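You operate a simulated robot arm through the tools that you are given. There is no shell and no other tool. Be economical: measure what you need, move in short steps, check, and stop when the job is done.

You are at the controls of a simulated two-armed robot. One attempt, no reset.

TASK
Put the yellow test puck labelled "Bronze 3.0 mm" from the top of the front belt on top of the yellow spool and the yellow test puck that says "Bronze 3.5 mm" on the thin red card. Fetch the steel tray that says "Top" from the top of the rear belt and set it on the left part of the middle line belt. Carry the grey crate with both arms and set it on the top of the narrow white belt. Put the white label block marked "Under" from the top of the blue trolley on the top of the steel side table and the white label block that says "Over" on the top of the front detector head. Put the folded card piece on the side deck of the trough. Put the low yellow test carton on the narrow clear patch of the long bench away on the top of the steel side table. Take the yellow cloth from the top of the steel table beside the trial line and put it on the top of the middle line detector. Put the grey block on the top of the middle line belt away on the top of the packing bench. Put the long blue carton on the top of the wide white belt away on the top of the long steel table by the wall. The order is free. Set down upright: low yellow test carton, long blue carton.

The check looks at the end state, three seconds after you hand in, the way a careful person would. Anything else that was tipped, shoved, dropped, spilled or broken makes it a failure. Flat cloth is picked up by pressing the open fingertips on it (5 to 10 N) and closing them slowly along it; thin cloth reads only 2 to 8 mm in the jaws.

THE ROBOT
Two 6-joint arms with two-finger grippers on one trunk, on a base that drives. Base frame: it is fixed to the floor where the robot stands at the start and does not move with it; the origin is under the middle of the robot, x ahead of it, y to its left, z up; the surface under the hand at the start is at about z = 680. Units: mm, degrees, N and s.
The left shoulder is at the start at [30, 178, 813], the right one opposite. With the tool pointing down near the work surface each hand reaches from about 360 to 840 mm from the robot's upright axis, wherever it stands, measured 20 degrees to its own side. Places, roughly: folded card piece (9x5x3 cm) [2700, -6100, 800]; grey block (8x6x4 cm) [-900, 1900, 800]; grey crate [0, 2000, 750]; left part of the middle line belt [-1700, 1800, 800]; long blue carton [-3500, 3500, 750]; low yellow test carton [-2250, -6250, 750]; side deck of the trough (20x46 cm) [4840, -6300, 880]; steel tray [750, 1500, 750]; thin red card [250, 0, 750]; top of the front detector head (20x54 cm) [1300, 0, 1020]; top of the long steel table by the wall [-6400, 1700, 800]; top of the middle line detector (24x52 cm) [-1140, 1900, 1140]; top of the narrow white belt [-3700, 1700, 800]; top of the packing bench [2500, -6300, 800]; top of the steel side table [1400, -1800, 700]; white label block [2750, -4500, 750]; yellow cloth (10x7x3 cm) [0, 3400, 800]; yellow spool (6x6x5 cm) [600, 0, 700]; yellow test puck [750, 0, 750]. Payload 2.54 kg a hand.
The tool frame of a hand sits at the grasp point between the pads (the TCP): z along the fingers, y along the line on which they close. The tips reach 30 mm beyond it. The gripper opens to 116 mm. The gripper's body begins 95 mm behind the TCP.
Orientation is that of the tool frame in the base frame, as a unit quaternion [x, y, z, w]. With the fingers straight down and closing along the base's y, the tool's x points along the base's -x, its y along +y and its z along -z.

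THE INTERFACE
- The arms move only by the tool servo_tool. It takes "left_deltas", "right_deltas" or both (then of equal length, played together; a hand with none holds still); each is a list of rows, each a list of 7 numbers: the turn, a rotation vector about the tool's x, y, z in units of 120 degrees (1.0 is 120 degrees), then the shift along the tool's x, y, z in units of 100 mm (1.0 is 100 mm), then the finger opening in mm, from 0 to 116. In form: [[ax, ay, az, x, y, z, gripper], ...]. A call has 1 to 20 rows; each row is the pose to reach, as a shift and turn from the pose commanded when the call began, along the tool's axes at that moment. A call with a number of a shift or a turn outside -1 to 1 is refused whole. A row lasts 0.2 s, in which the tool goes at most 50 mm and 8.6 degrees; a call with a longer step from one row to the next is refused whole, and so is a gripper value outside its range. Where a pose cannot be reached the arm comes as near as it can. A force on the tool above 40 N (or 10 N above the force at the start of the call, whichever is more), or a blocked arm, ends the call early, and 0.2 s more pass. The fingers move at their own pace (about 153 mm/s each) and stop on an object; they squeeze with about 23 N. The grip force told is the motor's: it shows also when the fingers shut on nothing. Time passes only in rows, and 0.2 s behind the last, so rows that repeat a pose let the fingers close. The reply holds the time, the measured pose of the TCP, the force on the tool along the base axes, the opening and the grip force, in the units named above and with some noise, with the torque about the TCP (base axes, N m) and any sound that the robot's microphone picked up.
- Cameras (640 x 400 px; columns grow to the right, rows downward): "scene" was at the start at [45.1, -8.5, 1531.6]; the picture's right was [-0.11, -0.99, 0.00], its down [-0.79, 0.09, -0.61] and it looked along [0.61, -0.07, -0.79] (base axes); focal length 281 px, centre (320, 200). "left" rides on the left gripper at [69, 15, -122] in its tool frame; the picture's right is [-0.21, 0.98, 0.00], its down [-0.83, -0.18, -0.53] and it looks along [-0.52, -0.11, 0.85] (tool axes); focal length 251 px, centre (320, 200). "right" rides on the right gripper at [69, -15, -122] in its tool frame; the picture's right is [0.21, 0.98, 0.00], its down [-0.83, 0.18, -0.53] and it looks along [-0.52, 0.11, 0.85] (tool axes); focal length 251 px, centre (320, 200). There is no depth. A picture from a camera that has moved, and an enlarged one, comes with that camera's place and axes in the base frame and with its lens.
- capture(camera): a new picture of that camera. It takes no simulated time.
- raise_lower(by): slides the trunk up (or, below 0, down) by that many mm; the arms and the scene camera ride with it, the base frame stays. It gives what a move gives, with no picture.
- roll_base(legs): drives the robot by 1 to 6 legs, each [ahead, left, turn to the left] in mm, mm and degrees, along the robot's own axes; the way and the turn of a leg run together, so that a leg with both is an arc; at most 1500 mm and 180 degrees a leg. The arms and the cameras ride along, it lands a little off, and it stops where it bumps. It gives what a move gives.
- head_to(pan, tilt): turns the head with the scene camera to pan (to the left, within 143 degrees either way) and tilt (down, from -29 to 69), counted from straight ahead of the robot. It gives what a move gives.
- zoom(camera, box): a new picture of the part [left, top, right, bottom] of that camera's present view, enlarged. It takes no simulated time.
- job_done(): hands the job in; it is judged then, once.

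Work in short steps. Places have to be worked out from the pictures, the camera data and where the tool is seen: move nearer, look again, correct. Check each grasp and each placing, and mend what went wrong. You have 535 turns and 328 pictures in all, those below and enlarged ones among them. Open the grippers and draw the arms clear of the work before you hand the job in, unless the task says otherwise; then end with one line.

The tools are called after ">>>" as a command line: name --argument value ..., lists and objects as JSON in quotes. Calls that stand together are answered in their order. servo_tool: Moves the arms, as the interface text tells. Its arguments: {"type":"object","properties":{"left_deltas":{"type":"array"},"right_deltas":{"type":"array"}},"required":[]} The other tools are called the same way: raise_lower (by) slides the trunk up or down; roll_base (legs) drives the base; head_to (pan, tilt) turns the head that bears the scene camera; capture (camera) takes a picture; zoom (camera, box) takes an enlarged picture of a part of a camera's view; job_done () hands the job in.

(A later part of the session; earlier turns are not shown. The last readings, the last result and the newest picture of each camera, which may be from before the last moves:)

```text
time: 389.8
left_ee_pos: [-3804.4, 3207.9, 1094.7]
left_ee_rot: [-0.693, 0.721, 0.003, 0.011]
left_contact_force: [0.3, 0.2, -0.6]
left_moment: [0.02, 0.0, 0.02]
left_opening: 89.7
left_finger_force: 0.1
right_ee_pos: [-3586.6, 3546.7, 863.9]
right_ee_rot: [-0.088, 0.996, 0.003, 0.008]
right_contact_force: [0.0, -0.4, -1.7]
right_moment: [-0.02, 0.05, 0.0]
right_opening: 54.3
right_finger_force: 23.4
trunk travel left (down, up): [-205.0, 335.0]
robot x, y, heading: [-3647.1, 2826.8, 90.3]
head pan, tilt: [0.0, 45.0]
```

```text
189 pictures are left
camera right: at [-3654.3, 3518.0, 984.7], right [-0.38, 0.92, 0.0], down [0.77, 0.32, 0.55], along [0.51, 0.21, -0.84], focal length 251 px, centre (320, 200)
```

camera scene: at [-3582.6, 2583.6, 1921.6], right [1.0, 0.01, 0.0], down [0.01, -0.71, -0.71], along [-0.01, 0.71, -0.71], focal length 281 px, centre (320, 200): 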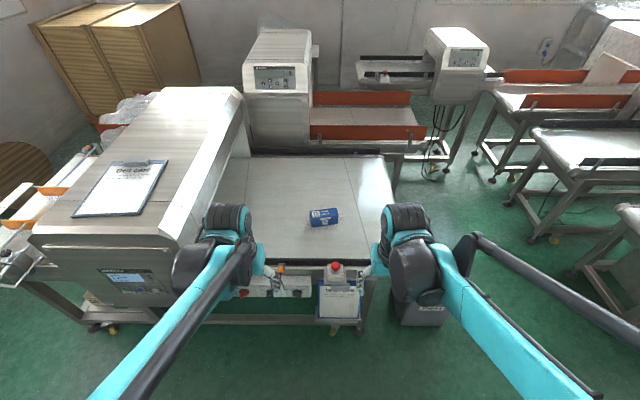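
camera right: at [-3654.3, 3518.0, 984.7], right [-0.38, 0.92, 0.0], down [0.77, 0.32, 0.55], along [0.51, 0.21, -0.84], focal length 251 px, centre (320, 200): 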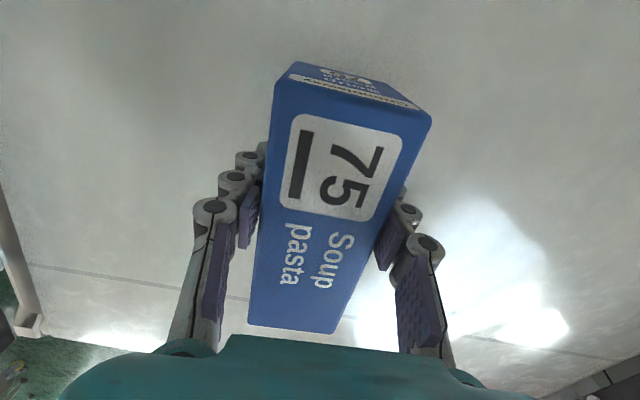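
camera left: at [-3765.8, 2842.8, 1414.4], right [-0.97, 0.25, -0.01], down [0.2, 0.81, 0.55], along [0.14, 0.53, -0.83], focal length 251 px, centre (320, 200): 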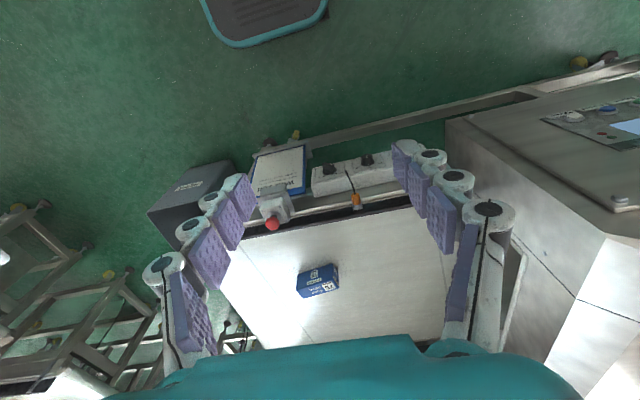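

Gripped (54 mm). Lift and retract the right hand, then back into the corridor.

>>> servo_tool --right_deltas '[[0, 0, 0, 0, 0, -0.3, 35], [0, 0, 0, 0, 0, -0.6, 35], [0, 0, 0, 0, -0.1, -0.9, 35], [0, 0, 0, 0, -0.4, -1.0, 35], [0, 0, 0, 0, -0.8, -1.0, 35]]'

>>> servo_tool --right_deltas '[[0, 0, 0, 0, -0.3, -0.2, 35], [0, 0, 0, 0, -0.6, -0.4, 35], [0, 0, 0, 0, -0.9, -0.6, 35], [0, 0, 0, 0, -1.0, -0.8, 35]]'

>>> servo_tool --right_deltas '[[0, 0, 0, -0.2, -0.3, 0, 35], [0, 0, 0, -0.4, -0.6, 0, 35], [0, 0, 0, -0.6, -0.9, 0, 35], [0, 0, 0, -0.8, -1.0, 0, 35]]'

>>> roll_base --legs '[[-300, 0, -0.4], [0, 970, 0], [0, 970, 0]]'

>>> capture --camera "scene"

```text
time: 391.0
left_ee_pos: [-3803.9, 3206.1, 1095.0]
left_ee_rot: [-0.693, 0.721, 0.003, 0.011]
left_contact_force: [0.8, -1.1, -0.7]
left_moment: [0.04, 0.0, 0.01]
left_opening: 90.0
left_finger_force: 0.0
right_ee_pos: [-3574.9, 3464.9, 966.0]
right_ee_rot: [-0.088, 0.996, 0.003, 0.008]
right_contact_force: [0.4, -0.2, -3.7]
right_moment: [0.02, 0.07, -0.01]
right_opening: 54.3
right_finger_force: 22.8
trunk travel left (down, up): [-205.0, 335.0]
robot x, y, heading: [-3645.3, 2825.1, 90.4]
head pan, tilt: [0.0, 45.0]
```

```text
time: 392.0
left_ee_pos: [-3806.3, 3208.1, 1094.2]
left_ee_rot: [-0.692, 0.721, 0.003, 0.011]
left_contact_force: [0.7, -0.3, -0.4]
left_moment: [-0.03, 0.01, -0.02]
left_opening: 90.2
left_finger_force: 0.0
right_ee_pos: [-3559.8, 3370.0, 1045.6]
right_ee_rot: [-0.088, 0.996, 0.003, 0.008]
right_contact_force: [-0.7, 0.2, -1.9]
right_moment: [-0.01, 0.04, -0.02]
right_opening: 54.3
right_finger_force: 23.1
trunk travel left (down, up): [-205.0, 335.0]
robot x, y, heading: [-3643.2, 2826.2, 90.2]
head pan, tilt: [0.0, 45.0]
```

```text
time: 393.0
left_ee_pos: [-3804.3, 3208.2, 1094.0]
left_ee_rot: [-0.693, 0.721, 0.003, 0.012]
left_contact_force: [0.1, 0.2, -0.2]
left_moment: [-0.01, 0.03, -0.03]
left_opening: 89.9
left_finger_force: 0.1
right_ee_pos: [-3463.6, 3284.0, 1043.7]
right_ee_rot: [-0.088, 0.996, 0.002, 0.009]
right_contact_force: [0.0, -0.6, -2.8]
right_moment: [-0.02, 0.05, 0.01]
right_opening: 54.5
right_finger_force: 23.1
trunk travel left (down, up): [-205.0, 335.0]
robot x, y, heading: [-3642.9, 2828.3, 90.2]
head pan, tilt: [0.0, 45.0]
```

```text
time: 404.4
left_ee_pos: [-5759.9, 2906.8, 1094.5]
left_ee_rot: [-0.696, 0.718, 0.002, 0.011]
left_contact_force: [-0.2, 0.4, 0.3]
left_moment: [0.0, 0.02, -0.01]
left_opening: 90.2
left_finger_force: 0.1
right_ee_pos: [-5418.4, 2985.2, 1044.1]
right_ee_rot: [-0.092, 0.996, 0.003, 0.01]
right_contact_force: [-0.8, 0.1, -2.2]
right_moment: [0.0, 0.03, -0.02]
right_opening: 54.5
right_finger_force: 23.5
trunk travel left (down, up): [-205.0, 335.0]
robot x, y, heading: [-5596.5, 2524.8, 90.9]
head pan, tilt: [0.0, 45.0]
```

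```text
188 pictures are left
camera scene: at [-5596.2, 2577.2, 1721.6], right [1.0, 0.02, 0.0], down [0.01, -0.71, -0.71], along [-0.01, 0.71, -0.71], focal length 281 px, centre (320, 200)
```

scene: 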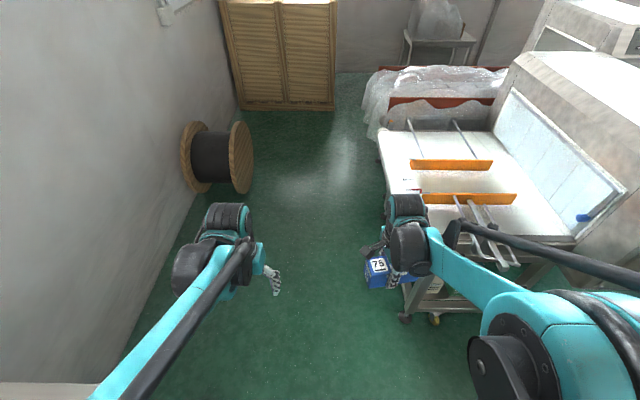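

Turn left ~120° to face the long table's Tested area.

>>> roll_base --legs '[[-60, 0, 0], [0, 0, 120]]'

>>> capture --camera "scene"

```text
time: 410.5
left_ee_pos: [-5821.6, 2118.9, 1095.1]
left_ee_rot: [0.962, 0.272, -0.011, -0.003]
left_contact_force: [-0.2, 0.0, -0.3]
left_moment: [0.0, -0.03, -0.01]
left_opening: 90.0
left_finger_force: 0.1
right_ee_pos: [-6074.4, 2359.2, 1044.0]
right_ee_rot: [0.921, -0.391, -0.009, -0.002]
right_contact_force: [0.3, -0.4, -2.4]
right_moment: [-0.02, 0.01, 0.0]
right_opening: 54.3
right_finger_force: 22.8
trunk travel left (down, up): [-205.0, 335.0]
robot x, y, heading: [-5596.7, 2461.1, -145.9]
head pan, tilt: [0.0, 45.0]
```

```text
187 pictures are left
camera scene: at [-5636.8, 2435.8, 1721.6], right [-0.56, 0.83, 0.0], down [0.58, 0.4, -0.71], along [-0.58, -0.4, -0.71], focal length 281 px, centre (320, 200)
```

scene: 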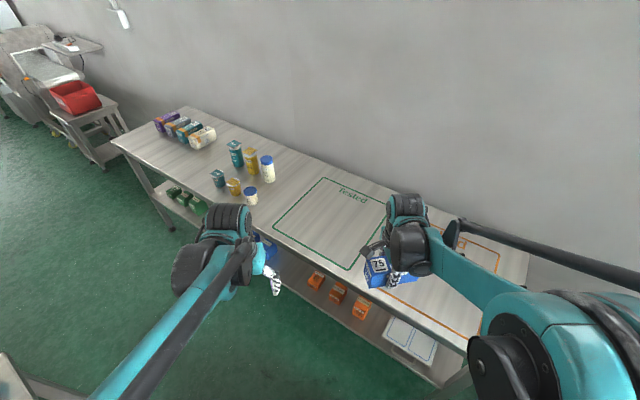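

Zone centre ≈(−6300,2020). Move the carton over (−6235,2130).

>>> servo_tool --right_deltas '[[0, 0, 0, 0.05, 0.33, 0, 35], [0, 0, 0, 0.1, 0.66, 0, 35], [0, 0, 0, 0.2, 1.0, 0, 35]]'

>>> servo_tool --right_deltas '[[0, 0, 0, 0.05, 0.33, 0, 35], [0, 0, 0, 0.1, 0.66, 0, 35], [0, 0, 0, 0.2, 1.0, 0, 35]]'

>>> servo_tool --right_deltas '[[0, 0, 0, 0.05, 0.3, 0.2, 35], [0, 0, 0, 0.14, 0.6, 0.4, 35], [0, 0, 0, 0.14, 0.75, 0.7, 35], [0, 0, 0, 0.14, 0.75, 1.0, 35]]'

>>> capture --camera "right"

>>> capture --camera "scene"

```text
time: 411.3
left_ee_pos: [-5822.7, 2116.9, 1093.5]
left_ee_rot: [0.962, 0.272, -0.009, -0.003]
left_contact_force: [-0.2, -0.5, 0.1]
left_moment: [0.03, 0.0, 0.0]
left_opening: 90.0
left_finger_force: 0.1
right_ee_pos: [-6134.4, 2275.7, 1045.0]
right_ee_rot: [0.92, -0.391, -0.009, -0.001]
right_contact_force: [0.7, 0.2, -2.7]
right_moment: [-0.02, -0.04, 0.0]
right_opening: 54.4
right_finger_force: 23.2
trunk travel left (down, up): [-205.0, 335.0]
robot x, y, heading: [-5595.3, 2460.9, -146.1]
head pan, tilt: [0.0, 45.0]
```

```text
time: 412.1
left_ee_pos: [-5823.2, 2117.1, 1093.2]
left_ee_rot: [0.962, 0.272, -0.01, -0.004]
left_contact_force: [-0.4, -0.3, 0.1]
left_moment: [0.02, -0.02, 0.03]
left_opening: 90.0
left_finger_force: 0.0
right_ee_pos: [-6192.3, 2191.1, 1045.7]
right_ee_rot: [0.92, -0.391, -0.01, -0.002]
right_contact_force: [-1.2, -0.2, -2.9]
right_moment: [-0.01, -0.02, -0.04]
right_opening: 54.3
right_finger_force: 22.9
trunk travel left (down, up): [-205.0, 335.0]
robot x, y, heading: [-5593.6, 2466.2, -146.0]
head pan, tilt: [0.0, 45.0]
```

```text
time: 413.1
left_ee_pos: [-5821.6, 2118.7, 1095.8]
left_ee_rot: [0.962, 0.271, -0.011, -0.003]
left_contact_force: [-0.1, -0.2, 0.4]
left_moment: [-0.01, 0.01, 0.0]
left_opening: 90.0
left_finger_force: 0.1
right_ee_pos: [-6237.5, 2131.7, 943.9]
right_ee_rot: [0.92, -0.391, -0.008, -0.002]
right_contact_force: [0.4, -0.1, -1.8]
right_moment: [0.02, -0.03, 0.04]
right_opening: 54.2
right_finger_force: 22.9
trunk travel left (down, up): [-205.0, 335.0]
robot x, y, heading: [-5593.7, 2465.8, -145.8]
head pan, tilt: [0.0, 45.0]
```

```text
186 pictures are left
camera right: at [-6177.6, 2091.7, 1064.3], right [-0.55, -0.83, 0.0], down [-0.7, 0.46, 0.55], along [-0.46, 0.3, -0.84], focal length 251 px, centre (320, 200)
```

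right: 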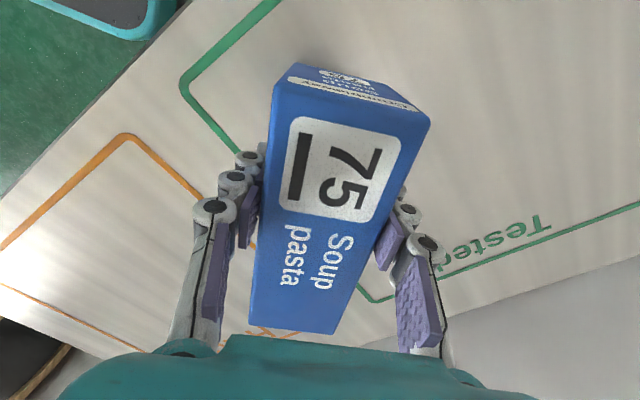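

```text
185 pictures are left
camera scene: at [-5637.2, 2435.7, 1721.6], right [-0.56, 0.83, 0.0], down [0.58, 0.4, -0.71], along [-0.58, -0.4, -0.71], focal length 281 px, centre (320, 200)
```

scene: 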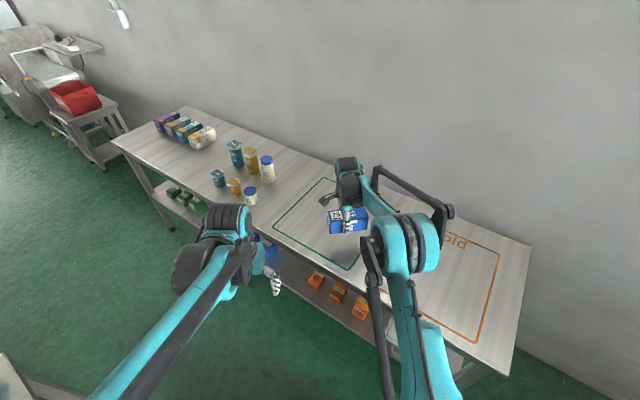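

Inside the zone. Lower in steps to contact.

>>> servo_tool --right_deltas '[[0, 0, 0, 0, 0.1, 0.25, 35], [0, 0, 0, 0, 0.15, 0.5, 35], [0, 0, 0, 0, 0.15, 0.7, 35], [0, 0, 0, 0, 0.15, 0.8, 35]]'

>>> servo_tool --right_deltas '[[0, 0, 0, 0, 0, 0.04, 35], [0, 0, 0, 0, 0, 0.08, 35], [0, 0, 0, 0, 0, 0.12, 35], [0, 0, 0, 0, 0, 0.16, 35], [0, 0, 0, 0, 0, 0.2, 35], [0, 0, 0, 0, 0, 0.24, 35], [0, 0, 0, 0, 0, 0.28, 35], [0, 0, 0, 0, 0, 0.32, 35], [0, 0, 0, 0, 0, 0.36, 35], [0, 0, 0, 0, 0, 0.4, 35]]'

```text
time: 414.1
left_ee_pos: [-5822.1, 2118.3, 1093.7]
left_ee_rot: [0.962, 0.272, -0.011, -0.003]
left_contact_force: [-0.5, 0.0, -0.2]
left_moment: [0.0, 0.01, 0.0]
left_opening: 90.0
left_finger_force: 0.0
right_ee_pos: [-6248.7, 2123.8, 864.5]
right_ee_rot: [0.92, -0.391, -0.008, -0.002]
right_contact_force: [-0.2, 0.2, -2.9]
right_moment: [0.01, -0.01, 0.01]
right_opening: 54.2
right_finger_force: 23.0
trunk travel left (down, up): [-205.0, 335.0]
robot x, y, heading: [-5593.8, 2465.2, -145.9]
head pan, tilt: [0.0, 45.0]
```

```text
time: 415.4
left_ee_pos: [-5820.1, 2119.2, 1095.1]
left_ee_rot: [0.962, 0.272, -0.011, -0.003]
left_contact_force: [-0.4, 0.0, -1.1]
left_moment: [0.03, -0.02, 0.02]
left_opening: 90.0
left_finger_force: 0.0
right_ee_pos: [-6248.8, 2123.2, 848.6]
right_ee_rot: [0.92, -0.391, -0.009, -0.002]
right_contact_force: [3.4, 4.1, 25.3]
right_moment: [0.52, -0.89, 0.02]
right_opening: 54.6
right_finger_force: 23.2
trunk travel left (down, up): [-205.0, 335.0]
robot x, y, heading: [-5596.4, 2466.3, -145.9]
head pan, tilt: [0.0, 45.0]
stopped in row 6 (right hand): the force on the tool passed its limit at 45 N (the readings are from after the stop); the commanded pose is now the measured one
```

Contact at 848. Ease 2 mm, open and lift.

>>> servo_tool --right_deltas '[[0, 0, 0, 0, 0, -0.015, 35], [0, 0, 0, 0, 0, -0.02, 50], [0, 0, 0, 0, 0, -0.02, 65], [0, 0, 0, 0, 0, -0.02, 80], [0, 0, 0, 0, 0, -0.02, 92], [0, 0, 0, 0, 0, -0.3, 92], [0, 0, 0, 0, 0, -0.7, 92], [0, 0, 0, 0, 0, -1.0, 92]]'

>>> capture --camera "right"

```text
time: 417.2
left_ee_pos: [-5822.2, 2119.9, 1094.4]
left_ee_rot: [0.962, 0.272, -0.011, -0.003]
left_contact_force: [0.5, -0.4, 0.7]
left_moment: [-0.01, -0.02, 0.01]
left_opening: 90.4
left_finger_force: 0.1
right_ee_pos: [-6248.3, 2121.4, 946.9]
right_ee_rot: [0.92, -0.391, -0.009, -0.001]
right_contact_force: [-0.1, -0.8, 0.5]
right_moment: [0.02, -0.01, 0.0]
right_opening: 92.1
right_finger_force: 0.1
trunk travel left (down, up): [-205.0, 335.0]
robot x, y, heading: [-5594.9, 2466.0, -145.7]
head pan, tilt: [0.0, 45.0]
```

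```text
184 pictures are left
camera right: at [-6187.8, 2081.2, 1066.0], right [-0.55, -0.83, 0.0], down [-0.69, 0.46, 0.55], along [-0.46, 0.3, -0.84], focal length 251 px, centre (320, 200)
```

right: 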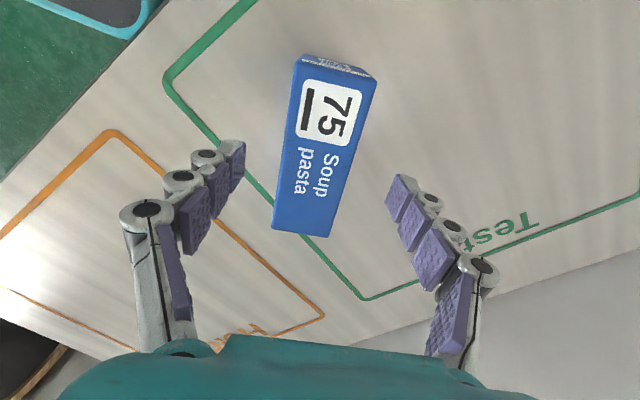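

Carton is upright on the table. Retract and straighten the right hand, turn back to heading 90°, and travel east along the northern corridor for the cloth.

>>> servo_tool --right_deltas '[[0, 0, 0, 0, -0.3, -0.2, 90], [0, 0, 0, 0, -0.6, -0.4, 90], [0, 0, 0, -0.1, -0.9, -0.6, 90], [0, 0, 0, -0.2, -1.0, -0.8, 90]]'

>>> servo_tool --right_deltas '[[0, 0, -0.065, -0.1, -0.3, 0, 90], [0, 0, -0.13, -0.2, -0.6, 0, 90], [0, 0, -0.195, -0.3, -0.9, 0, 90], [0, 0, -0.26, -0.4, -1, 0, 90], [0, 0, -0.325, -0.4, -1, 0, 90], [0, 0, -0.39, -0.4, -1, 0, 90], [0, 0, -0.455, -0.4, -1, 0, 90], [0, 0, -0.52, -0.4, -1, 0, 90], [0, 0, -0.585, -0.4, -1, 0, 90], [0, 0, -0.645, -0.4, -1, 0, 90]]'

>>> roll_base --legs '[[0, 0, -124], [120, -1400, 0], [0, -1400, 0]]'

>>> head_to --pan -50 --tilt 30

>>> capture --camera "scene"

```text
time: 418.2
left_ee_pos: [-5822.0, 2118.2, 1094.7]
left_ee_rot: [0.962, 0.272, -0.011, -0.004]
left_contact_force: [-0.4, 0.1, -0.1]
left_moment: [0.01, -0.03, 0.01]
left_opening: 90.5
left_finger_force: 0.0
right_ee_pos: [-6189.8, 2205.3, 1027.1]
right_ee_rot: [0.92, -0.391, -0.009, -0.002]
right_contact_force: [0.4, -0.6, 0.3]
right_moment: [0.04, -0.03, 0.02]
right_opening: 90.2
right_finger_force: 0.0
trunk travel left (down, up): [-205.0, 335.0]
robot x, y, heading: [-5596.4, 2464.8, -146.1]
head pan, tilt: [0.0, 45.0]
```

```text
time: 420.4
left_ee_pos: [-5821.8, 2117.6, 1094.2]
left_ee_rot: [0.962, 0.272, -0.012, -0.004]
left_contact_force: [-0.5, 0.0, 0.3]
left_moment: [-0.01, -0.03, 0.01]
left_opening: 90.1
left_finger_force: 0.0
right_ee_pos: [-6146.2, 2302.1, 1025.6]
right_ee_rot: [0.963, 0.271, -0.006, -0.006]
right_contact_force: [-0.2, 0.6, -0.5]
right_moment: [0.02, 0.01, 0.02]
right_opening: 90.2
right_finger_force: 0.0
trunk travel left (down, up): [-205.0, 335.0]
robot x, y, heading: [-5590.3, 2467.0, -145.7]
head pan, tilt: [0.0, 45.0]
```

```text
time: 431.5
left_ee_pos: [-4476.1, 2932.7, 1095.7]
left_ee_rot: [-0.685, 0.728, 0.004, 0.011]
left_contact_force: [-0.2, -0.9, 0.1]
left_moment: [0.04, 0.03, -0.02]
left_opening: 89.9
left_finger_force: 0.1
right_ee_pos: [-4142.7, 3090.6, 1027.4]
right_ee_rot: [-0.686, 0.727, -0.002, 0.006]
right_contact_force: [-2.6, -10.5, -1.6]
right_moment: [1.04, -0.25, 0.28]
right_opening: 90.0
right_finger_force: 0.0
trunk travel left (down, up): [-205.0, 335.0]
robot x, y, heading: [-4321.3, 2554.2, 89.3]
head pan, tilt: [0.0, 45.0]
stopped in leg 2: the force on the tool passed its limit at 51 N (the readings are from after the stop); the commanded pose is now the measured one
```

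```text
time: 432.6
left_ee_pos: [-4475.5, 2932.5, 1094.4]
left_ee_rot: [-0.686, 0.728, 0.004, 0.011]
left_contact_force: [0.3, 0.0, -0.1]
left_moment: [0.0, 0.01, 0.03]
left_opening: 90.0
left_finger_force: 0.1
right_ee_pos: [-4143.1, 3091.1, 1026.6]
right_ee_rot: [-0.686, 0.728, -0.002, 0.008]
right_contact_force: [1.2, -21.2, -13.4]
right_moment: [1.64, 0.03, 0.21]
right_opening: 90.2
right_finger_force: 0.2
trunk travel left (down, up): [-205.0, 335.0]
robot x, y, heading: [-4323.6, 2549.1, 89.4]
head pan, tilt: [-50.0, 30.0]
```

```text
183 pictures are left
camera scene: at [-4252.1, 2574.1, 1744.1], right [0.63, -0.77, 0.0], down [-0.39, -0.32, -0.87], along [0.67, 0.55, -0.5], focal length 281 px, centre (320, 200)
```

scene: 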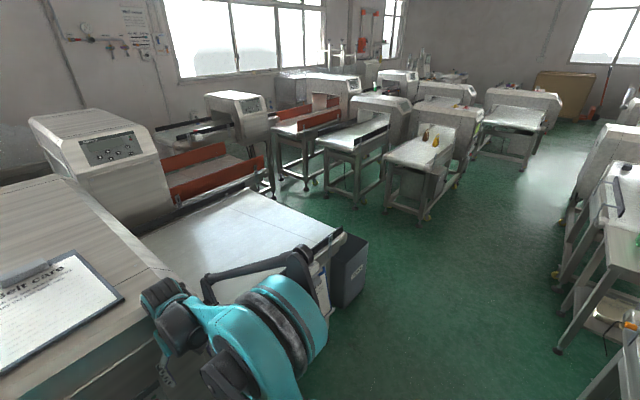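

The right hand was left too far forward and touched the wide detector's front. Back off, retract it, then go on.

>>> roll_base --legs '[[-130, 0, 0.6]]'

>>> servo_tool --right_deltas '[[0, 0, 0, 0.3, 0, -0.1, 90], [0, 0, 0, 0.6, 0, -0.3, 90], [0, 0, 0, 0.9, 0, -0.5, 90], [0, 0, 0, 1, 0, -0.6, 90]]'

>>> servo_tool --right_deltas '[[0, 0, 0, 0.3, 0, 0, 90], [0, 0, 0, 0.5, 0, 0, 90]]'

>>> capture --camera "right"

```text
time: 433.9
left_ee_pos: [-4481.9, 2801.6, 1094.5]
left_ee_rot: [-0.69, 0.724, 0.004, 0.012]
left_contact_force: [0.0, -0.6, -0.5]
left_moment: [0.06, 0.0, -0.01]
left_opening: 90.2
left_finger_force: 0.1
right_ee_pos: [-4149.0, 2963.2, 1026.7]
right_ee_rot: [-0.69, 0.724, -0.003, 0.008]
right_contact_force: [-0.1, -1.1, 1.1]
right_moment: [0.04, -0.02, 0.0]
right_opening: 90.0
right_finger_force: 0.0
trunk travel left (down, up): [-205.0, 335.0]
robot x, y, heading: [-4325.8, 2417.5, 90.1]
head pan, tilt: [-50.0, 30.0]
```

```text
time: 434.9
left_ee_pos: [-4482.1, 2802.5, 1093.3]
left_ee_rot: [-0.689, 0.724, 0.003, 0.011]
left_contact_force: [0.4, 0.2, -0.9]
left_moment: [0.0, 0.02, 0.01]
left_opening: 89.9
left_finger_force: 0.0
right_ee_pos: [-4153.8, 2865.3, 1086.6]
right_ee_rot: [-0.69, 0.724, -0.003, 0.006]
right_contact_force: [0.0, -1.1, 0.1]
right_moment: [-0.04, 0.0, 0.01]
right_opening: 90.1
right_finger_force: 0.1
trunk travel left (down, up): [-205.0, 335.0]
robot x, y, heading: [-4326.8, 2418.9, 89.8]
head pan, tilt: [-50.0, 30.0]
```

```text
time: 435.5
left_ee_pos: [-4483.2, 2801.0, 1093.8]
left_ee_rot: [-0.69, 0.724, 0.002, 0.011]
left_contact_force: [-0.1, 0.9, 0.5]
left_moment: [-0.01, 0.02, -0.02]
left_opening: 90.0
left_finger_force: 0.0
right_ee_pos: [-4156.8, 2813.9, 1086.8]
right_ee_rot: [-0.69, 0.724, -0.002, 0.006]
right_contact_force: [0.5, 0.1, 0.7]
right_moment: [0.01, -0.01, 0.02]
right_opening: 90.2
right_finger_force: 0.0
trunk travel left (down, up): [-205.0, 335.0]
robot x, y, heading: [-4326.2, 2418.1, 90.1]
head pan, tilt: [-50.0, 30.0]
```

```text
182 pictures are left
camera right: at [-4147.1, 2744.1, 1207.0], right [-0.99, -0.17, -0.01], down [-0.15, 0.83, 0.54], along [-0.08, 0.53, -0.84], focal length 251 px, centre (320, 200)
```

right: 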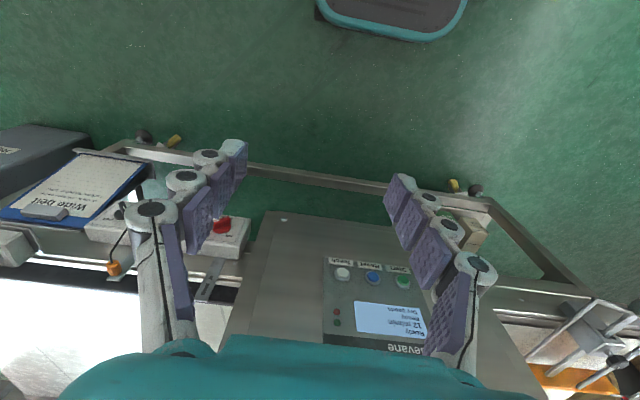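

Nothing disturbed. Continue east at y≈2600.

>>> roll_base --legs '[[120, -1440, 0], [60, -1440, 0], [0, -1400, 0]]'

>>> head_to --pan 0 --tilt 40

>>> capture --camera "scene"

```text
time: 455.9
left_ee_pos: [-238.0, 3009.9, 1094.3]
left_ee_rot: [-0.687, 0.727, 0.003, 0.011]
left_contact_force: [-0.2, 0.3, -0.5]
left_moment: [-0.01, 0.0, -0.01]
left_opening: 90.1
left_finger_force: 0.1
right_ee_pos: [87.3, 3018.6, 1086.3]
right_ee_rot: [-0.687, 0.727, -0.003, 0.007]
right_contact_force: [0.1, -0.1, 0.7]
right_moment: [0.01, 0.05, -0.03]
right_opening: 89.9
right_finger_force: 0.1
trunk travel left (down, up): [-205.0, 335.0]
robot x, y, heading: [-84.0, 2622.9, 89.0]
head pan, tilt: [-50.0, 30.0]
```

```text
time: 457.1
left_ee_pos: [-239.1, 3008.5, 1092.7]
left_ee_rot: [-0.686, 0.727, 0.002, 0.011]
left_contact_force: [-1.1, 0.0, -0.1]
left_moment: [0.01, -0.02, 0.02]
left_opening: 90.1
left_finger_force: 0.1
right_ee_pos: [87.3, 3019.2, 1085.6]
right_ee_rot: [-0.687, 0.727, -0.004, 0.007]
right_contact_force: [-0.4, -1.2, 0.8]
right_moment: [-0.03, 0.03, 0.01]
right_opening: 89.9
right_finger_force: 0.1
trunk travel left (down, up): [-205.0, 335.0]
robot x, y, heading: [-86.6, 2622.9, 89.1]
head pan, tilt: [0.0, 40.0]
```

```text
181 pictures are left
camera scene: at [-82.8, 2679.2, 1728.9], right [1.0, -0.01, 0.0], down [-0.01, -0.64, -0.77], along [0.01, 0.77, -0.64], focal length 281 px, centre (320, 200)
```

scene: 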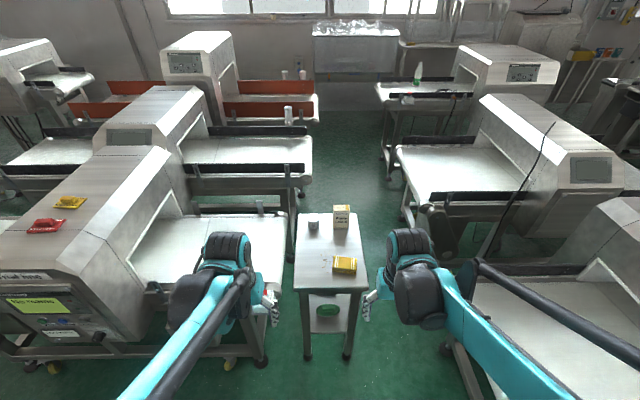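

>>> zoom --camera "scene" --box '[290, 190, 380, 300]'

>>> capture --camera "right"

```text
3.64 times, centred on (335, 245) of scene
camera zoom: at [-82.8, 2679.2, 1728.9], right [1.0, -0.01, 0.0], down [-0.01, -0.64, -0.77], along [0.01, 0.77, -0.64], focal length 1022 px, centre (266, 36)
```

zoom: 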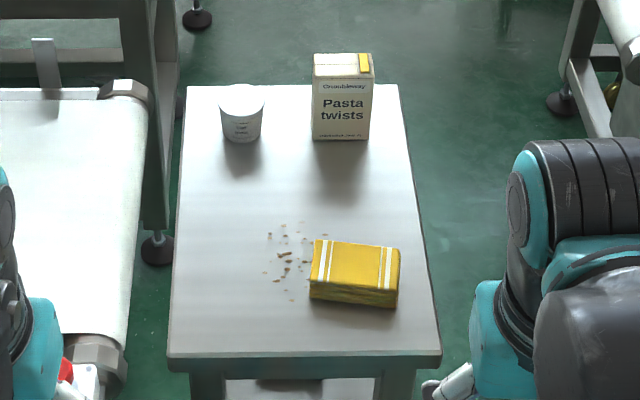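

```text
179 pictures are left
camera right: at [95.7, 2948.3, 1207.1], right [-0.99, -0.16, -0.02], down [-0.14, 0.83, 0.54], along [-0.07, 0.53, -0.84], focal length 251 px, centre (320, 200)
```

right: 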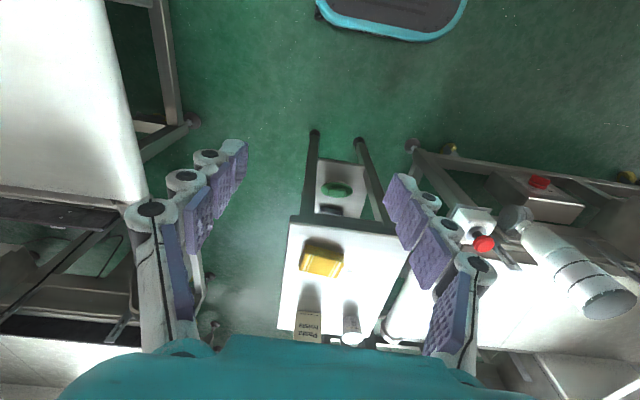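

Cloth at about (25,3420), long axis −8°. Roll 110 ahead, then bring the right hand above it, turned to close across the short side.

>>> roll_base --legs '[[110, 0, 0.9]]'

>>> servo_tool --right_deltas '[[0, 0, 0.07, -0.3, 0.1, 0, 100], [0, 0, 0.14, -0.6, 0.2, 0, 100], [0, 0, 0.21, -0.9, 0.3, 0, 100], [0, 0, 0.28, -1, 0.4, 0, 100], [0, 0, 0.35, -1, 0.5, 0, 100], [0, 0, 0.42, -1, 0.6, 0, 100], [0, 0, 0.49, -1, 0.6, 0.1, 100], [0, 0, 0.56, -1, 0.6, 0.2, 100], [0, 0, 0.63, -1, 0.6, 0.3, 100], [0, 0, 0.7, -1, 0.6, 0.4, 100], [0, 0, 0.77, -1, 0.6, 0.5, 100], [0, 0, 0.8, -1, 0.6, 0.6, 100]]'

>>> capture --camera "right"

```text
time: 458.3
left_ee_pos: [-243.7, 3116.9, 1094.2]
left_ee_rot: [-0.692, 0.722, 0.001, 0.01]
left_contact_force: [0.2, 1.3, 0.1]
left_moment: [-0.06, 0.0, 0.01]
left_opening: 90.1
left_finger_force: 0.0
right_ee_pos: [81.5, 3133.1, 1084.4]
right_ee_rot: [-0.692, 0.722, -0.004, 0.007]
right_contact_force: [0.0, 0.6, -0.5]
right_moment: [-0.06, 0.01, 0.0]
right_opening: 89.9
right_finger_force: 0.1
trunk travel left (down, up): [-205.0, 335.0]
robot x, y, heading: [-82.3, 2733.8, 90.0]
head pan, tilt: [0.0, 40.0]
```

```text
time: 460.9
left_ee_pos: [-244.2, 3117.7, 1094.5]
left_ee_rot: [-0.692, 0.722, 0.002, 0.012]
left_contact_force: [0.2, -0.1, 0.4]
left_moment: [-0.02, 0.0, 0.01]
left_opening: 90.2
left_finger_force: 0.2
right_ee_pos: [24.8, 3234.8, 1025.2]
right_ee_rot: [0.073, 0.997, 0.003, 0.008]
right_contact_force: [0.1, 0.4, -0.1]
right_moment: [0.01, 0.02, -0.01]
right_opening: 99.9
right_finger_force: 0.1
trunk travel left (down, up): [-205.0, 335.0]
robot x, y, heading: [-84.4, 2736.7, 89.8]
head pan, tilt: [0.0, 40.0]
```

```text
178 pictures are left
camera right: at [-47.1, 3229.7, 1145.6], right [-0.07, 1.0, 0.0], down [0.84, 0.05, 0.55], along [0.54, 0.04, -0.84], focal length 251 px, centre (320, 200)
```

right: 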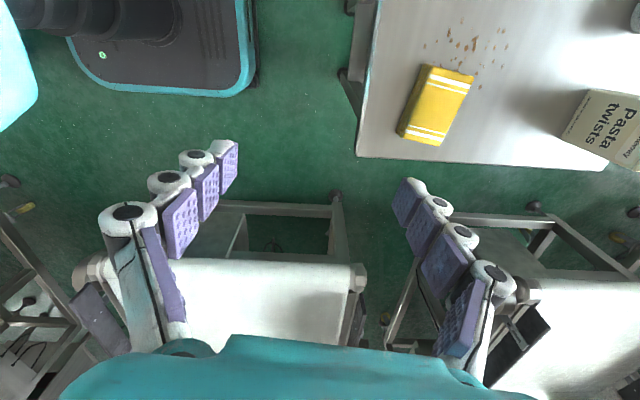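

Cloth centre ≈(23,3400), aligned with the fingers. Move above and descend to ~925.

>>> servo_tool --right_deltas '[[0, 0, 0, 0.06, 0.33, 0, 100], [0, 0, 0, 0.12, 0.66, 0, 100], [0, 0, 0, 0.15, 1.0, 0, 100]]'

>>> servo_tool --right_deltas '[[0, 0, 0, 0.05, 0.3, 0.1, 100], [0, 0, 0, 0.1, 0.6, 0.4, 100], [0, 0, 0, 0.1, 0.61, 0.7, 100], [0, 0, 0, 0.1, 0.61, 1.0, 100]]'

>>> capture --camera "right"

```text
time: 461.7
left_ee_pos: [-245.3, 3117.6, 1093.1]
left_ee_rot: [-0.692, 0.721, 0.001, 0.011]
left_contact_force: [0.4, -0.4, -0.1]
left_moment: [-0.02, -0.01, 0.0]
left_opening: 90.0
left_finger_force: 0.1
right_ee_pos: [26.6, 3336.8, 1025.7]
right_ee_rot: [0.073, 0.997, 0.002, 0.008]
right_contact_force: [-0.2, -0.8, 0.0]
right_moment: [-0.05, 0.0, -0.01]
right_opening: 100.2
right_finger_force: 0.1
trunk travel left (down, up): [-205.0, 335.0]
robot x, y, heading: [-85.6, 2731.5, 90.3]
head pan, tilt: [0.0, 40.0]
```

```text
time: 462.7
left_ee_pos: [-244.9, 3117.4, 1094.0]
left_ee_rot: [-0.692, 0.721, 0.002, 0.011]
left_contact_force: [0.9, 0.4, -0.1]
left_moment: [-0.02, -0.02, 0.01]
left_opening: 90.2
left_finger_force: 0.1
right_ee_pos: [26.2, 3400.0, 924.7]
right_ee_rot: [0.074, 0.997, 0.002, 0.007]
right_contact_force: [-0.1, 0.4, -0.4]
right_moment: [-0.01, 0.01, 0.01]
right_opening: 99.9
right_finger_force: 0.0
trunk travel left (down, up): [-205.0, 335.0]
robot x, y, heading: [-85.8, 2732.7, 90.2]
head pan, tilt: [0.0, 40.0]
```

```text
177 pictures are left
camera right: at [-46.3, 3394.0, 1045.2], right [-0.07, 1.0, 0.0], down [0.84, 0.06, 0.55], along [0.54, 0.04, -0.84], focal length 251 px, centre (320, 200)
```

right: 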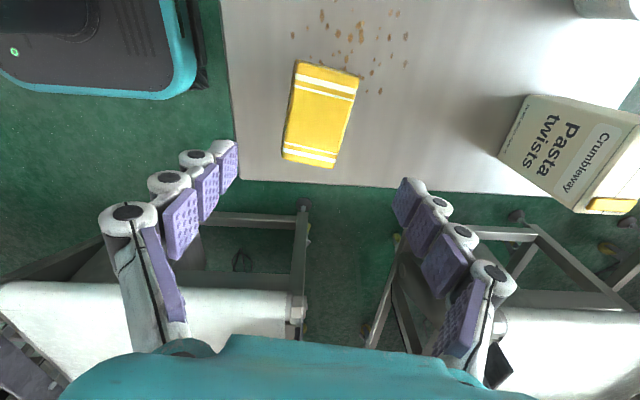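

Adjust +9 tool x; descend 90.

>>> servo_tool --right_deltas '[[0, 0, 0, 0.09, 0.02, 0.3, 100], [0, 0, 0, 0.09, 0.02, 0.6, 100], [0, 0, 0, 0.09, 0.02, 0.9, 100]]'

>>> capture --camera "right"

```text
time: 463.5
left_ee_pos: [-244.9, 3118.0, 1093.9]
left_ee_rot: [-0.692, 0.722, 0.001, 0.01]
left_contact_force: [0.8, 0.0, -1.0]
left_moment: [-0.02, -0.01, 0.02]
left_opening: 89.9
left_finger_force: 0.0
right_ee_pos: [20.0, 3403.5, 834.9]
right_ee_rot: [0.073, 0.997, 0.003, 0.007]
right_contact_force: [0.4, 0.2, 0.1]
right_moment: [0.0, 0.03, 0.02]
right_opening: 99.8
right_finger_force: 0.0
trunk travel left (down, up): [-205.0, 335.0]
robot x, y, heading: [-82.9, 2734.6, 90.0]
head pan, tilt: [0.0, 40.0]
```

```text
176 pictures are left
camera right: at [-53.1, 3397.5, 955.1], right [-0.07, 1.0, 0.0], down [0.84, 0.06, 0.55], along [0.54, 0.04, -0.84], focal length 251 px, centre (320, 200)
```

right: 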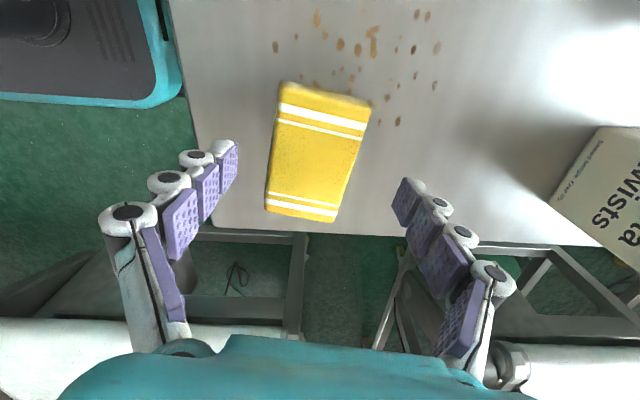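

Centred. Lower 45, then creep.

>>> servo_tool --right_deltas '[[0, 0, 0, 0, 0, 0.2, 92], [0, 0, 0, 0, 0, 0.35, 92], [0, 0, 0, 0, 0, 0.45, 92]]'

>>> capture --camera "right"

```text
time: 464.3
left_ee_pos: [-243.7, 3118.0, 1092.9]
left_ee_rot: [-0.692, 0.721, 0.002, 0.011]
left_contact_force: [-0.2, -0.1, -0.3]
left_moment: [-0.02, -0.01, -0.02]
left_opening: 89.8
left_finger_force: 0.1
right_ee_pos: [20.4, 3402.0, 791.8]
right_ee_rot: [0.073, 0.997, 0.003, 0.007]
right_contact_force: [0.1, -0.8, 0.5]
right_moment: [0.01, 0.0, -0.02]
right_opening: 91.7
right_finger_force: 0.1
trunk travel left (down, up): [-205.0, 335.0]
robot x, y, heading: [-91.3, 2736.1, 90.4]
head pan, tilt: [0.0, 40.0]
```

```text
175 pictures are left
camera right: at [-52.6, 3396.8, 911.3], right [-0.07, 1.0, 0.0], down [0.84, 0.06, 0.55], along [0.54, 0.04, -0.84], focal length 251 px, centre (320, 200)
```

right: 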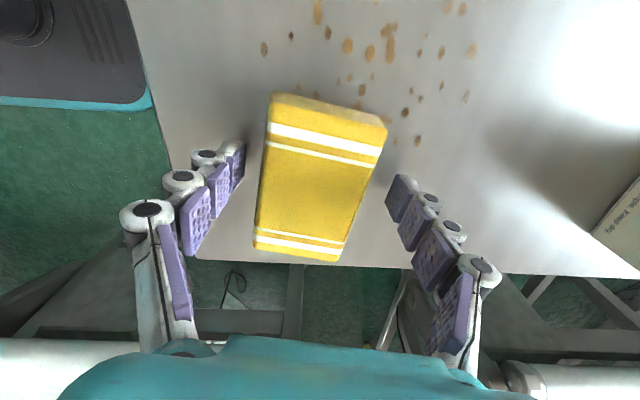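

Cloth top ≈774; lower 12 mm more and close.

>>> servo_tool --right_deltas '[[0, 0, 0, 0, 0, 0.04, 92], [0, 0, 0, 0, 0, 0.08, 92], [0, 0, 0, 0, 0, 0.12, 92], [0, 0, 0, 0, 0, 0.12, 75], [0, 0, 0, 0, 0, 0.12, 60], [0, 0, 0, 0, 0, 0.12, 45], [0, 0, 0, 0, 0, 0.12, 30], [0, 0, 0, 0, 0, 0.12, 20]]'

>>> servo_tool --right_deltas '[[0, 0, 0, 0, 0, -0.1, 15], [0, 0, 0, 0, 0, -0.3, 15], [0, 0, 0, 0, 0, -0.5, 15], [0, 0, 0, 0, 0, -0.7, 15]]'

>>> capture --camera "right"

```text
time: 465.6
left_ee_pos: [-244.7, 3113.5, 1097.2]
left_ee_rot: [-0.692, 0.722, 0.003, 0.012]
left_contact_force: [0.6, -0.3, 0.5]
left_moment: [0.03, 0.03, 0.03]
left_opening: 90.1
left_finger_force: 0.0
right_ee_pos: [18.7, 3396.5, 785.0]
right_ee_rot: [0.072, 0.997, 0.001, 0.007]
right_contact_force: [-1.9, -14.0, 41.0]
right_moment: [-1.1, 0.52, 0.22]
right_opening: 75.9
right_finger_force: 23.1
trunk travel left (down, up): [-205.0, 335.0]
robot x, y, heading: [-84.0, 2736.2, 90.6]
head pan, tilt: [0.0, 40.0]
stopped in row 6 (right hand): the force on the tool passed its limit at 47 N (the readings are from after the stop); the commanded pose is now the measured one
```

```text
time: 466.6
left_ee_pos: [-245.1, 3114.9, 1094.8]
left_ee_rot: [-0.692, 0.722, 0.002, 0.011]
left_contact_force: [0.2, 0.1, 0.3]
left_moment: [0.03, 0.01, 0.04]
left_opening: 90.0
left_finger_force: 0.1
right_ee_pos: [18.6, 3398.7, 851.9]
right_ee_rot: [0.073, 0.997, 0.001, 0.008]
right_contact_force: [0.4, 0.6, -1.2]
right_moment: [0.0, -0.03, 0.0]
right_opening: 63.3
right_finger_force: 23.0
trunk travel left (down, up): [-205.0, 335.0]
robot x, y, heading: [-83.1, 2731.9, 90.2]
head pan, tilt: [0.0, 40.0]
```

```text
174 pictures are left
camera right: at [-54.5, 3393.2, 971.7], right [-0.07, 1.0, 0.0], down [0.84, 0.06, 0.55], along [0.54, 0.04, -0.84], focal length 251 px, centre (320, 200)
```

right: 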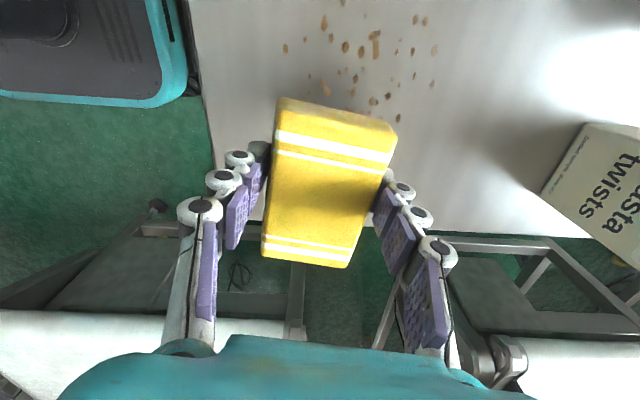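

Cloth is in the grip (63 mm). Lift, retract, raise the trunk, and go to the north side of the middle detector, turning to face it.

>>> servo_tool --right_deltas '[[0, 0, 0, 0, 0, -0.3, 15], [0, 0, 0, 0, 0, -0.6, 15], [0, 0, 0, 0, -0.2, -0.9, 15], [0, 0, 0, 0, -0.5, -1.0, 15], [0, 0, 0, 0, -0.8, -1.0, 15]]'

>>> servo_tool --right_deltas '[[0, 0, 0, -0.2, -0.3, -0.2, 15], [0, 0, 0, -0.4, -0.6, -0.4, 15], [0, 0, 0, -0.5, -0.9, -0.6, 15], [0, 0, 0, -0.6, -1.0, -0.8, 15]]'

>>> servo_tool --right_deltas '[[0, 0, 0, -0.1, -0.3, 0, 15], [0, 0, 0, -0.2, -0.6, 0, 15]]'

>>> raise_lower --by 250

>>> roll_base --legs '[[-90, 0, 0], [0, 1050, 0], [0, 0, 180]]'

>>> head_to --pan 0 --tilt 50

>>> capture --camera "scene"

```text
time: 467.8
left_ee_pos: [-245.1, 3116.1, 1093.9]
left_ee_rot: [-0.692, 0.722, 0.002, 0.011]
left_contact_force: [0.2, -0.4, 0.1]
left_moment: [0.0, -0.01, 0.01]
left_opening: 90.1
left_finger_force: 0.0
right_ee_pos: [5.3, 3319.2, 952.7]
right_ee_rot: [0.073, 0.997, 0.002, 0.008]
right_contact_force: [0.6, -0.1, -1.4]
right_moment: [0.02, -0.02, 0.0]
right_opening: 64.0
right_finger_force: 23.0
trunk travel left (down, up): [-205.0, 335.0]
robot x, y, heading: [-79.9, 2737.9, 90.3]
head pan, tilt: [0.0, 40.0]
```

```text
time: 468.8
left_ee_pos: [-243.3, 3115.3, 1094.8]
left_ee_rot: [-0.692, 0.722, 0.003, 0.01]
left_contact_force: [0.2, 0.7, 0.1]
left_moment: [0.01, 0.0, -0.05]
left_opening: 89.7
left_finger_force: 0.1
right_ee_pos: [48.5, 3214.2, 1033.8]
right_ee_rot: [0.073, 0.997, 0.0, 0.006]
right_contact_force: [1.0, 0.1, -0.6]
right_moment: [-0.03, 0.02, -0.01]
right_opening: 63.8
right_finger_force: 23.3
trunk travel left (down, up): [-205.0, 335.0]
robot x, y, heading: [-81.0, 2733.8, 90.5]
head pan, tilt: [0.0, 40.0]
```

```text
time: 469.4
left_ee_pos: [-244.8, 3115.2, 1094.9]
left_ee_rot: [-0.692, 0.722, 0.001, 0.011]
left_contact_force: [-0.6, -0.2, -0.5]
left_moment: [0.02, 0.03, 0.03]
left_opening: 89.6
left_finger_force: 0.0
right_ee_pos: [60.2, 3152.1, 1031.9]
right_ee_rot: [0.072, 0.997, 0.001, 0.007]
right_contact_force: [0.1, -0.5, -1.4]
right_moment: [-0.03, 0.03, 0.02]
right_opening: 63.9
right_finger_force: 23.0
trunk travel left (down, up): [-205.0, 335.0]
robot x, y, heading: [-84.5, 2733.8, 90.0]
head pan, tilt: [0.0, 40.0]
```

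```text
time: 472.0
left_ee_pos: [-245.5, 3116.3, 1343.3]
left_ee_rot: [-0.692, 0.722, 0.002, 0.011]
left_contact_force: [0.0, 0.2, 0.2]
left_moment: [0.0, -0.03, 0.0]
left_opening: 90.1
left_finger_force: 0.0
right_ee_pos: [59.4, 3152.7, 1281.1]
right_ee_rot: [0.073, 0.997, 0.0, 0.006]
right_contact_force: [0.0, 0.0, -0.9]
right_moment: [-0.02, 0.01, 0.0]
right_opening: 63.7
right_finger_force: 22.7
trunk travel left (down, up): [-455.0, 85.0]
robot x, y, heading: [-83.0, 2733.4, 90.1]
head pan, tilt: [0.0, 40.0]
```

```text
time: 485.4
left_ee_pos: [-973.2, 2262.2, 1344.6]
left_ee_rot: [0.72, 0.694, -0.012, 0.002]
left_contact_force: [-0.8, 1.0, 0.4]
left_moment: [0.03, 0.04, -0.02]
left_opening: 90.2
left_finger_force: 0.1
right_ee_pos: [-1277.7, 2225.1, 1281.2]
right_ee_rot: [0.997, -0.071, -0.007, 0.001]
right_contact_force: [-0.1, 0.6, -0.3]
right_moment: [0.01, -0.01, -0.02]
right_opening: 63.7
right_finger_force: 23.1
trunk travel left (down, up): [-455.0, 85.0]
robot x, y, heading: [-1138.0, 2643.2, -89.3]
head pan, tilt: [0.0, 40.0]
```

```text
time: 486.2
left_ee_pos: [-973.5, 2262.1, 1344.0]
left_ee_rot: [0.721, 0.693, -0.011, 0.002]
left_contact_force: [0.2, -0.3, -0.4]
left_moment: [0.03, 0.0, 0.02]
left_opening: 89.9
left_finger_force: 0.1
right_ee_pos: [-1277.5, 2224.4, 1281.3]
right_ee_rot: [0.997, -0.071, -0.007, 0.001]
right_contact_force: [-0.2, -0.1, 0.2]
right_moment: [0.02, 0.03, 0.01]
right_opening: 63.7
right_finger_force: 22.8
trunk travel left (down, up): [-455.0, 85.0]
robot x, y, heading: [-1133.4, 2647.0, -89.4]
head pan, tilt: [0.0, 50.0]
```

```text
173 pictures are left
camera scene: at [-1135.2, 2596.1, 1964.7], right [-1.0, -0.01, 0.0], down [-0.01, 0.77, -0.64], along [0.0, -0.64, -0.77], focal length 281 px, centre (320, 200)
```

scene: 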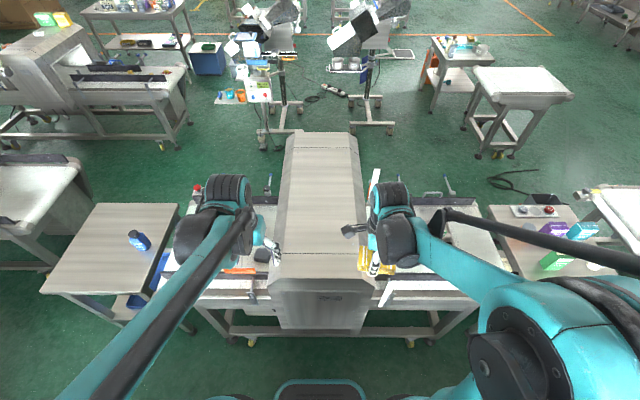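

The head top is right ahead (centre ≈(−1138,1910)). Move the cloth over it.

>>> servo_tool --right_deltas '[[0, 0, 0, 0.2, 0.3, 0, 15], [0, 0, 0, 0.4, 0.6, 0, 15], [0, 0, 0, 0.6, 0.9, 0, 15]]'

>>> servo_tool --right_deltas '[[0, 0, 0, 0.2, 0.3, 0, 15], [0, 0, 0, 0.4, 0.6, 0, 15], [0, 0, 0, 0.6, 0.9, 0, 15]]'

>>> servo_tool --right_deltas '[[0, 0, 0, 0.2, 0.3, 0, 15], [0, 0, 0, 0.4, 0.6, 0, 15], [0, 0, 0, 0.57, 0.92, 0.1, 15], [0, 0, 0, 0.57, 0.92, 0.3, 15], [0, 0, 0, 0.57, 0.92, 0.5, 15]]'

>>> capture --camera "right"

>>> capture --camera "scene"

```text
time: 487.0
left_ee_pos: [-974.2, 2261.5, 1343.3]
left_ee_rot: [0.721, 0.693, -0.011, 0.001]
left_contact_force: [0.4, -0.5, -0.4]
left_moment: [0.05, 0.02, 0.0]
left_opening: 90.1
left_finger_force: 0.1
right_ee_pos: [-1229.3, 2126.7, 1280.5]
right_ee_rot: [0.997, -0.071, -0.008, -0.001]
right_contact_force: [0.4, -0.3, -1.0]
right_moment: [0.04, 0.01, 0.04]
right_opening: 63.7
right_finger_force: 23.0
trunk travel left (down, up): [-455.0, 85.0]
robot x, y, heading: [-1138.9, 2643.5, -89.5]
head pan, tilt: [0.0, 50.0]
```

```text
time: 487.8
left_ee_pos: [-973.7, 2261.2, 1345.2]
left_ee_rot: [0.721, 0.693, -0.01, 0.002]
left_contact_force: [-0.1, -0.4, 0.1]
left_moment: [0.04, 0.0, -0.01]
left_opening: 90.1
left_finger_force: 0.0
right_ee_pos: [-1183.4, 2030.0, 1280.3]
right_ee_rot: [0.997, -0.071, -0.007, 0.001]
right_contact_force: [-0.4, -0.7, -0.5]
right_moment: [0.01, -0.01, 0.01]
right_opening: 63.8
right_finger_force: 22.7
trunk travel left (down, up): [-455.0, 85.0]
robot x, y, heading: [-1136.9, 2645.2, -89.5]
head pan, tilt: [0.0, 50.0]
```

```text
time: 489.0
left_ee_pos: [-973.3, 2262.4, 1344.7]
left_ee_rot: [0.721, 0.693, -0.011, 0.003]
left_contact_force: [0.5, -0.3, -0.2]
left_moment: [0.0, -0.04, 0.0]
left_opening: 89.9
left_finger_force: 0.1
right_ee_pos: [-1142.7, 1930.7, 1230.2]
right_ee_rot: [0.997, -0.071, -0.007, 0.001]
right_contact_force: [-0.2, 0.8, -0.5]
right_moment: [-0.02, -0.01, 0.01]
right_opening: 63.8
right_finger_force: 23.3
trunk travel left (down, up): [-455.0, 85.0]
robot x, y, heading: [-1130.8, 2645.4, -89.5]
head pan, tilt: [0.0, 50.0]
```

```text
172 pictures are left
camera right: at [-1070.1, 1935.9, 1349.8], right [0.07, -1.0, 0.0], down [-0.84, -0.06, 0.55], along [-0.54, -0.04, -0.84], focal length 251 px, centre (320, 200)
```

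right: 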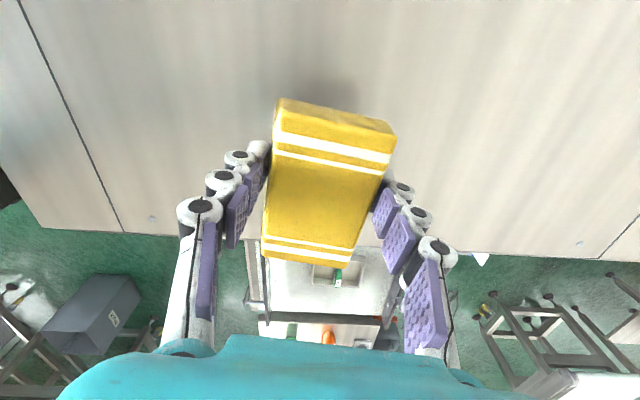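

```text
171 pictures are left
camera scene: at [-1135.2, 2595.6, 1964.7], right [-1.0, -0.01, 0.0], down [-0.01, 0.77, -0.64], along [0.0, -0.64, -0.77], focal length 281 px, centre (320, 200)
```

scene: 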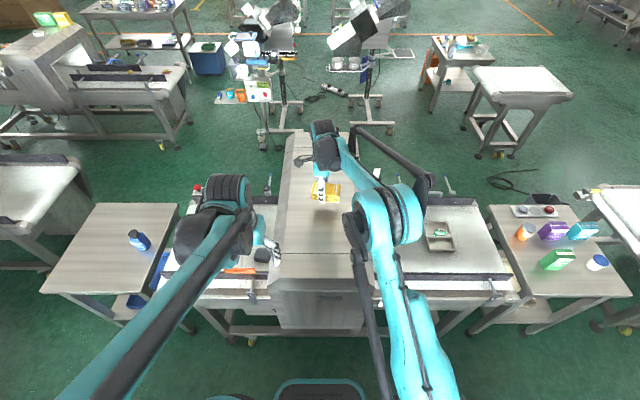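

Well inside the top (−x edge at ≈−1258). Lower.

>>> servo_tool --right_deltas '[[0, 0, 0, 0, 0, 0.15, 15], [0, 0, 0, 0, 0, 0.3, 15], [0, 0, 0, 0, 0, 0.4, 15], [0, 0, 0, 0, 0, 0.44, 15], [0, 0, 0, 0, 0, 0.48, 15], [0, 0, 0, 0, 0, 0.52, 15], [0, 0, 0, 0, 0, 0.56, 15], [0, 0, 0, 0, 0, 0.6, 15], [0, 0, 0, 0, 0, 0.64, 15]]'

```text
time: 491.0
left_ee_pos: [-974.3, 2262.8, 1345.8]
left_ee_rot: [0.72, 0.693, -0.011, 0.003]
left_contact_force: [0.5, -0.1, 0.0]
left_moment: [0.0, -0.03, -0.04]
left_opening: 89.8
left_finger_force: 0.1
right_ee_pos: [-1142.6, 1930.4, 1166.9]
right_ee_rot: [0.997, -0.071, -0.006, 0.003]
right_contact_force: [0.5, -10.2, 23.9]
right_moment: [0.58, -0.29, -0.11]
right_opening: 63.7
right_finger_force: 22.9
trunk travel left (down, up): [-455.0, 85.0]
robot x, y, heading: [-1139.0, 2641.8, -89.6]
head pan, tilt: [0.0, 50.0]
```

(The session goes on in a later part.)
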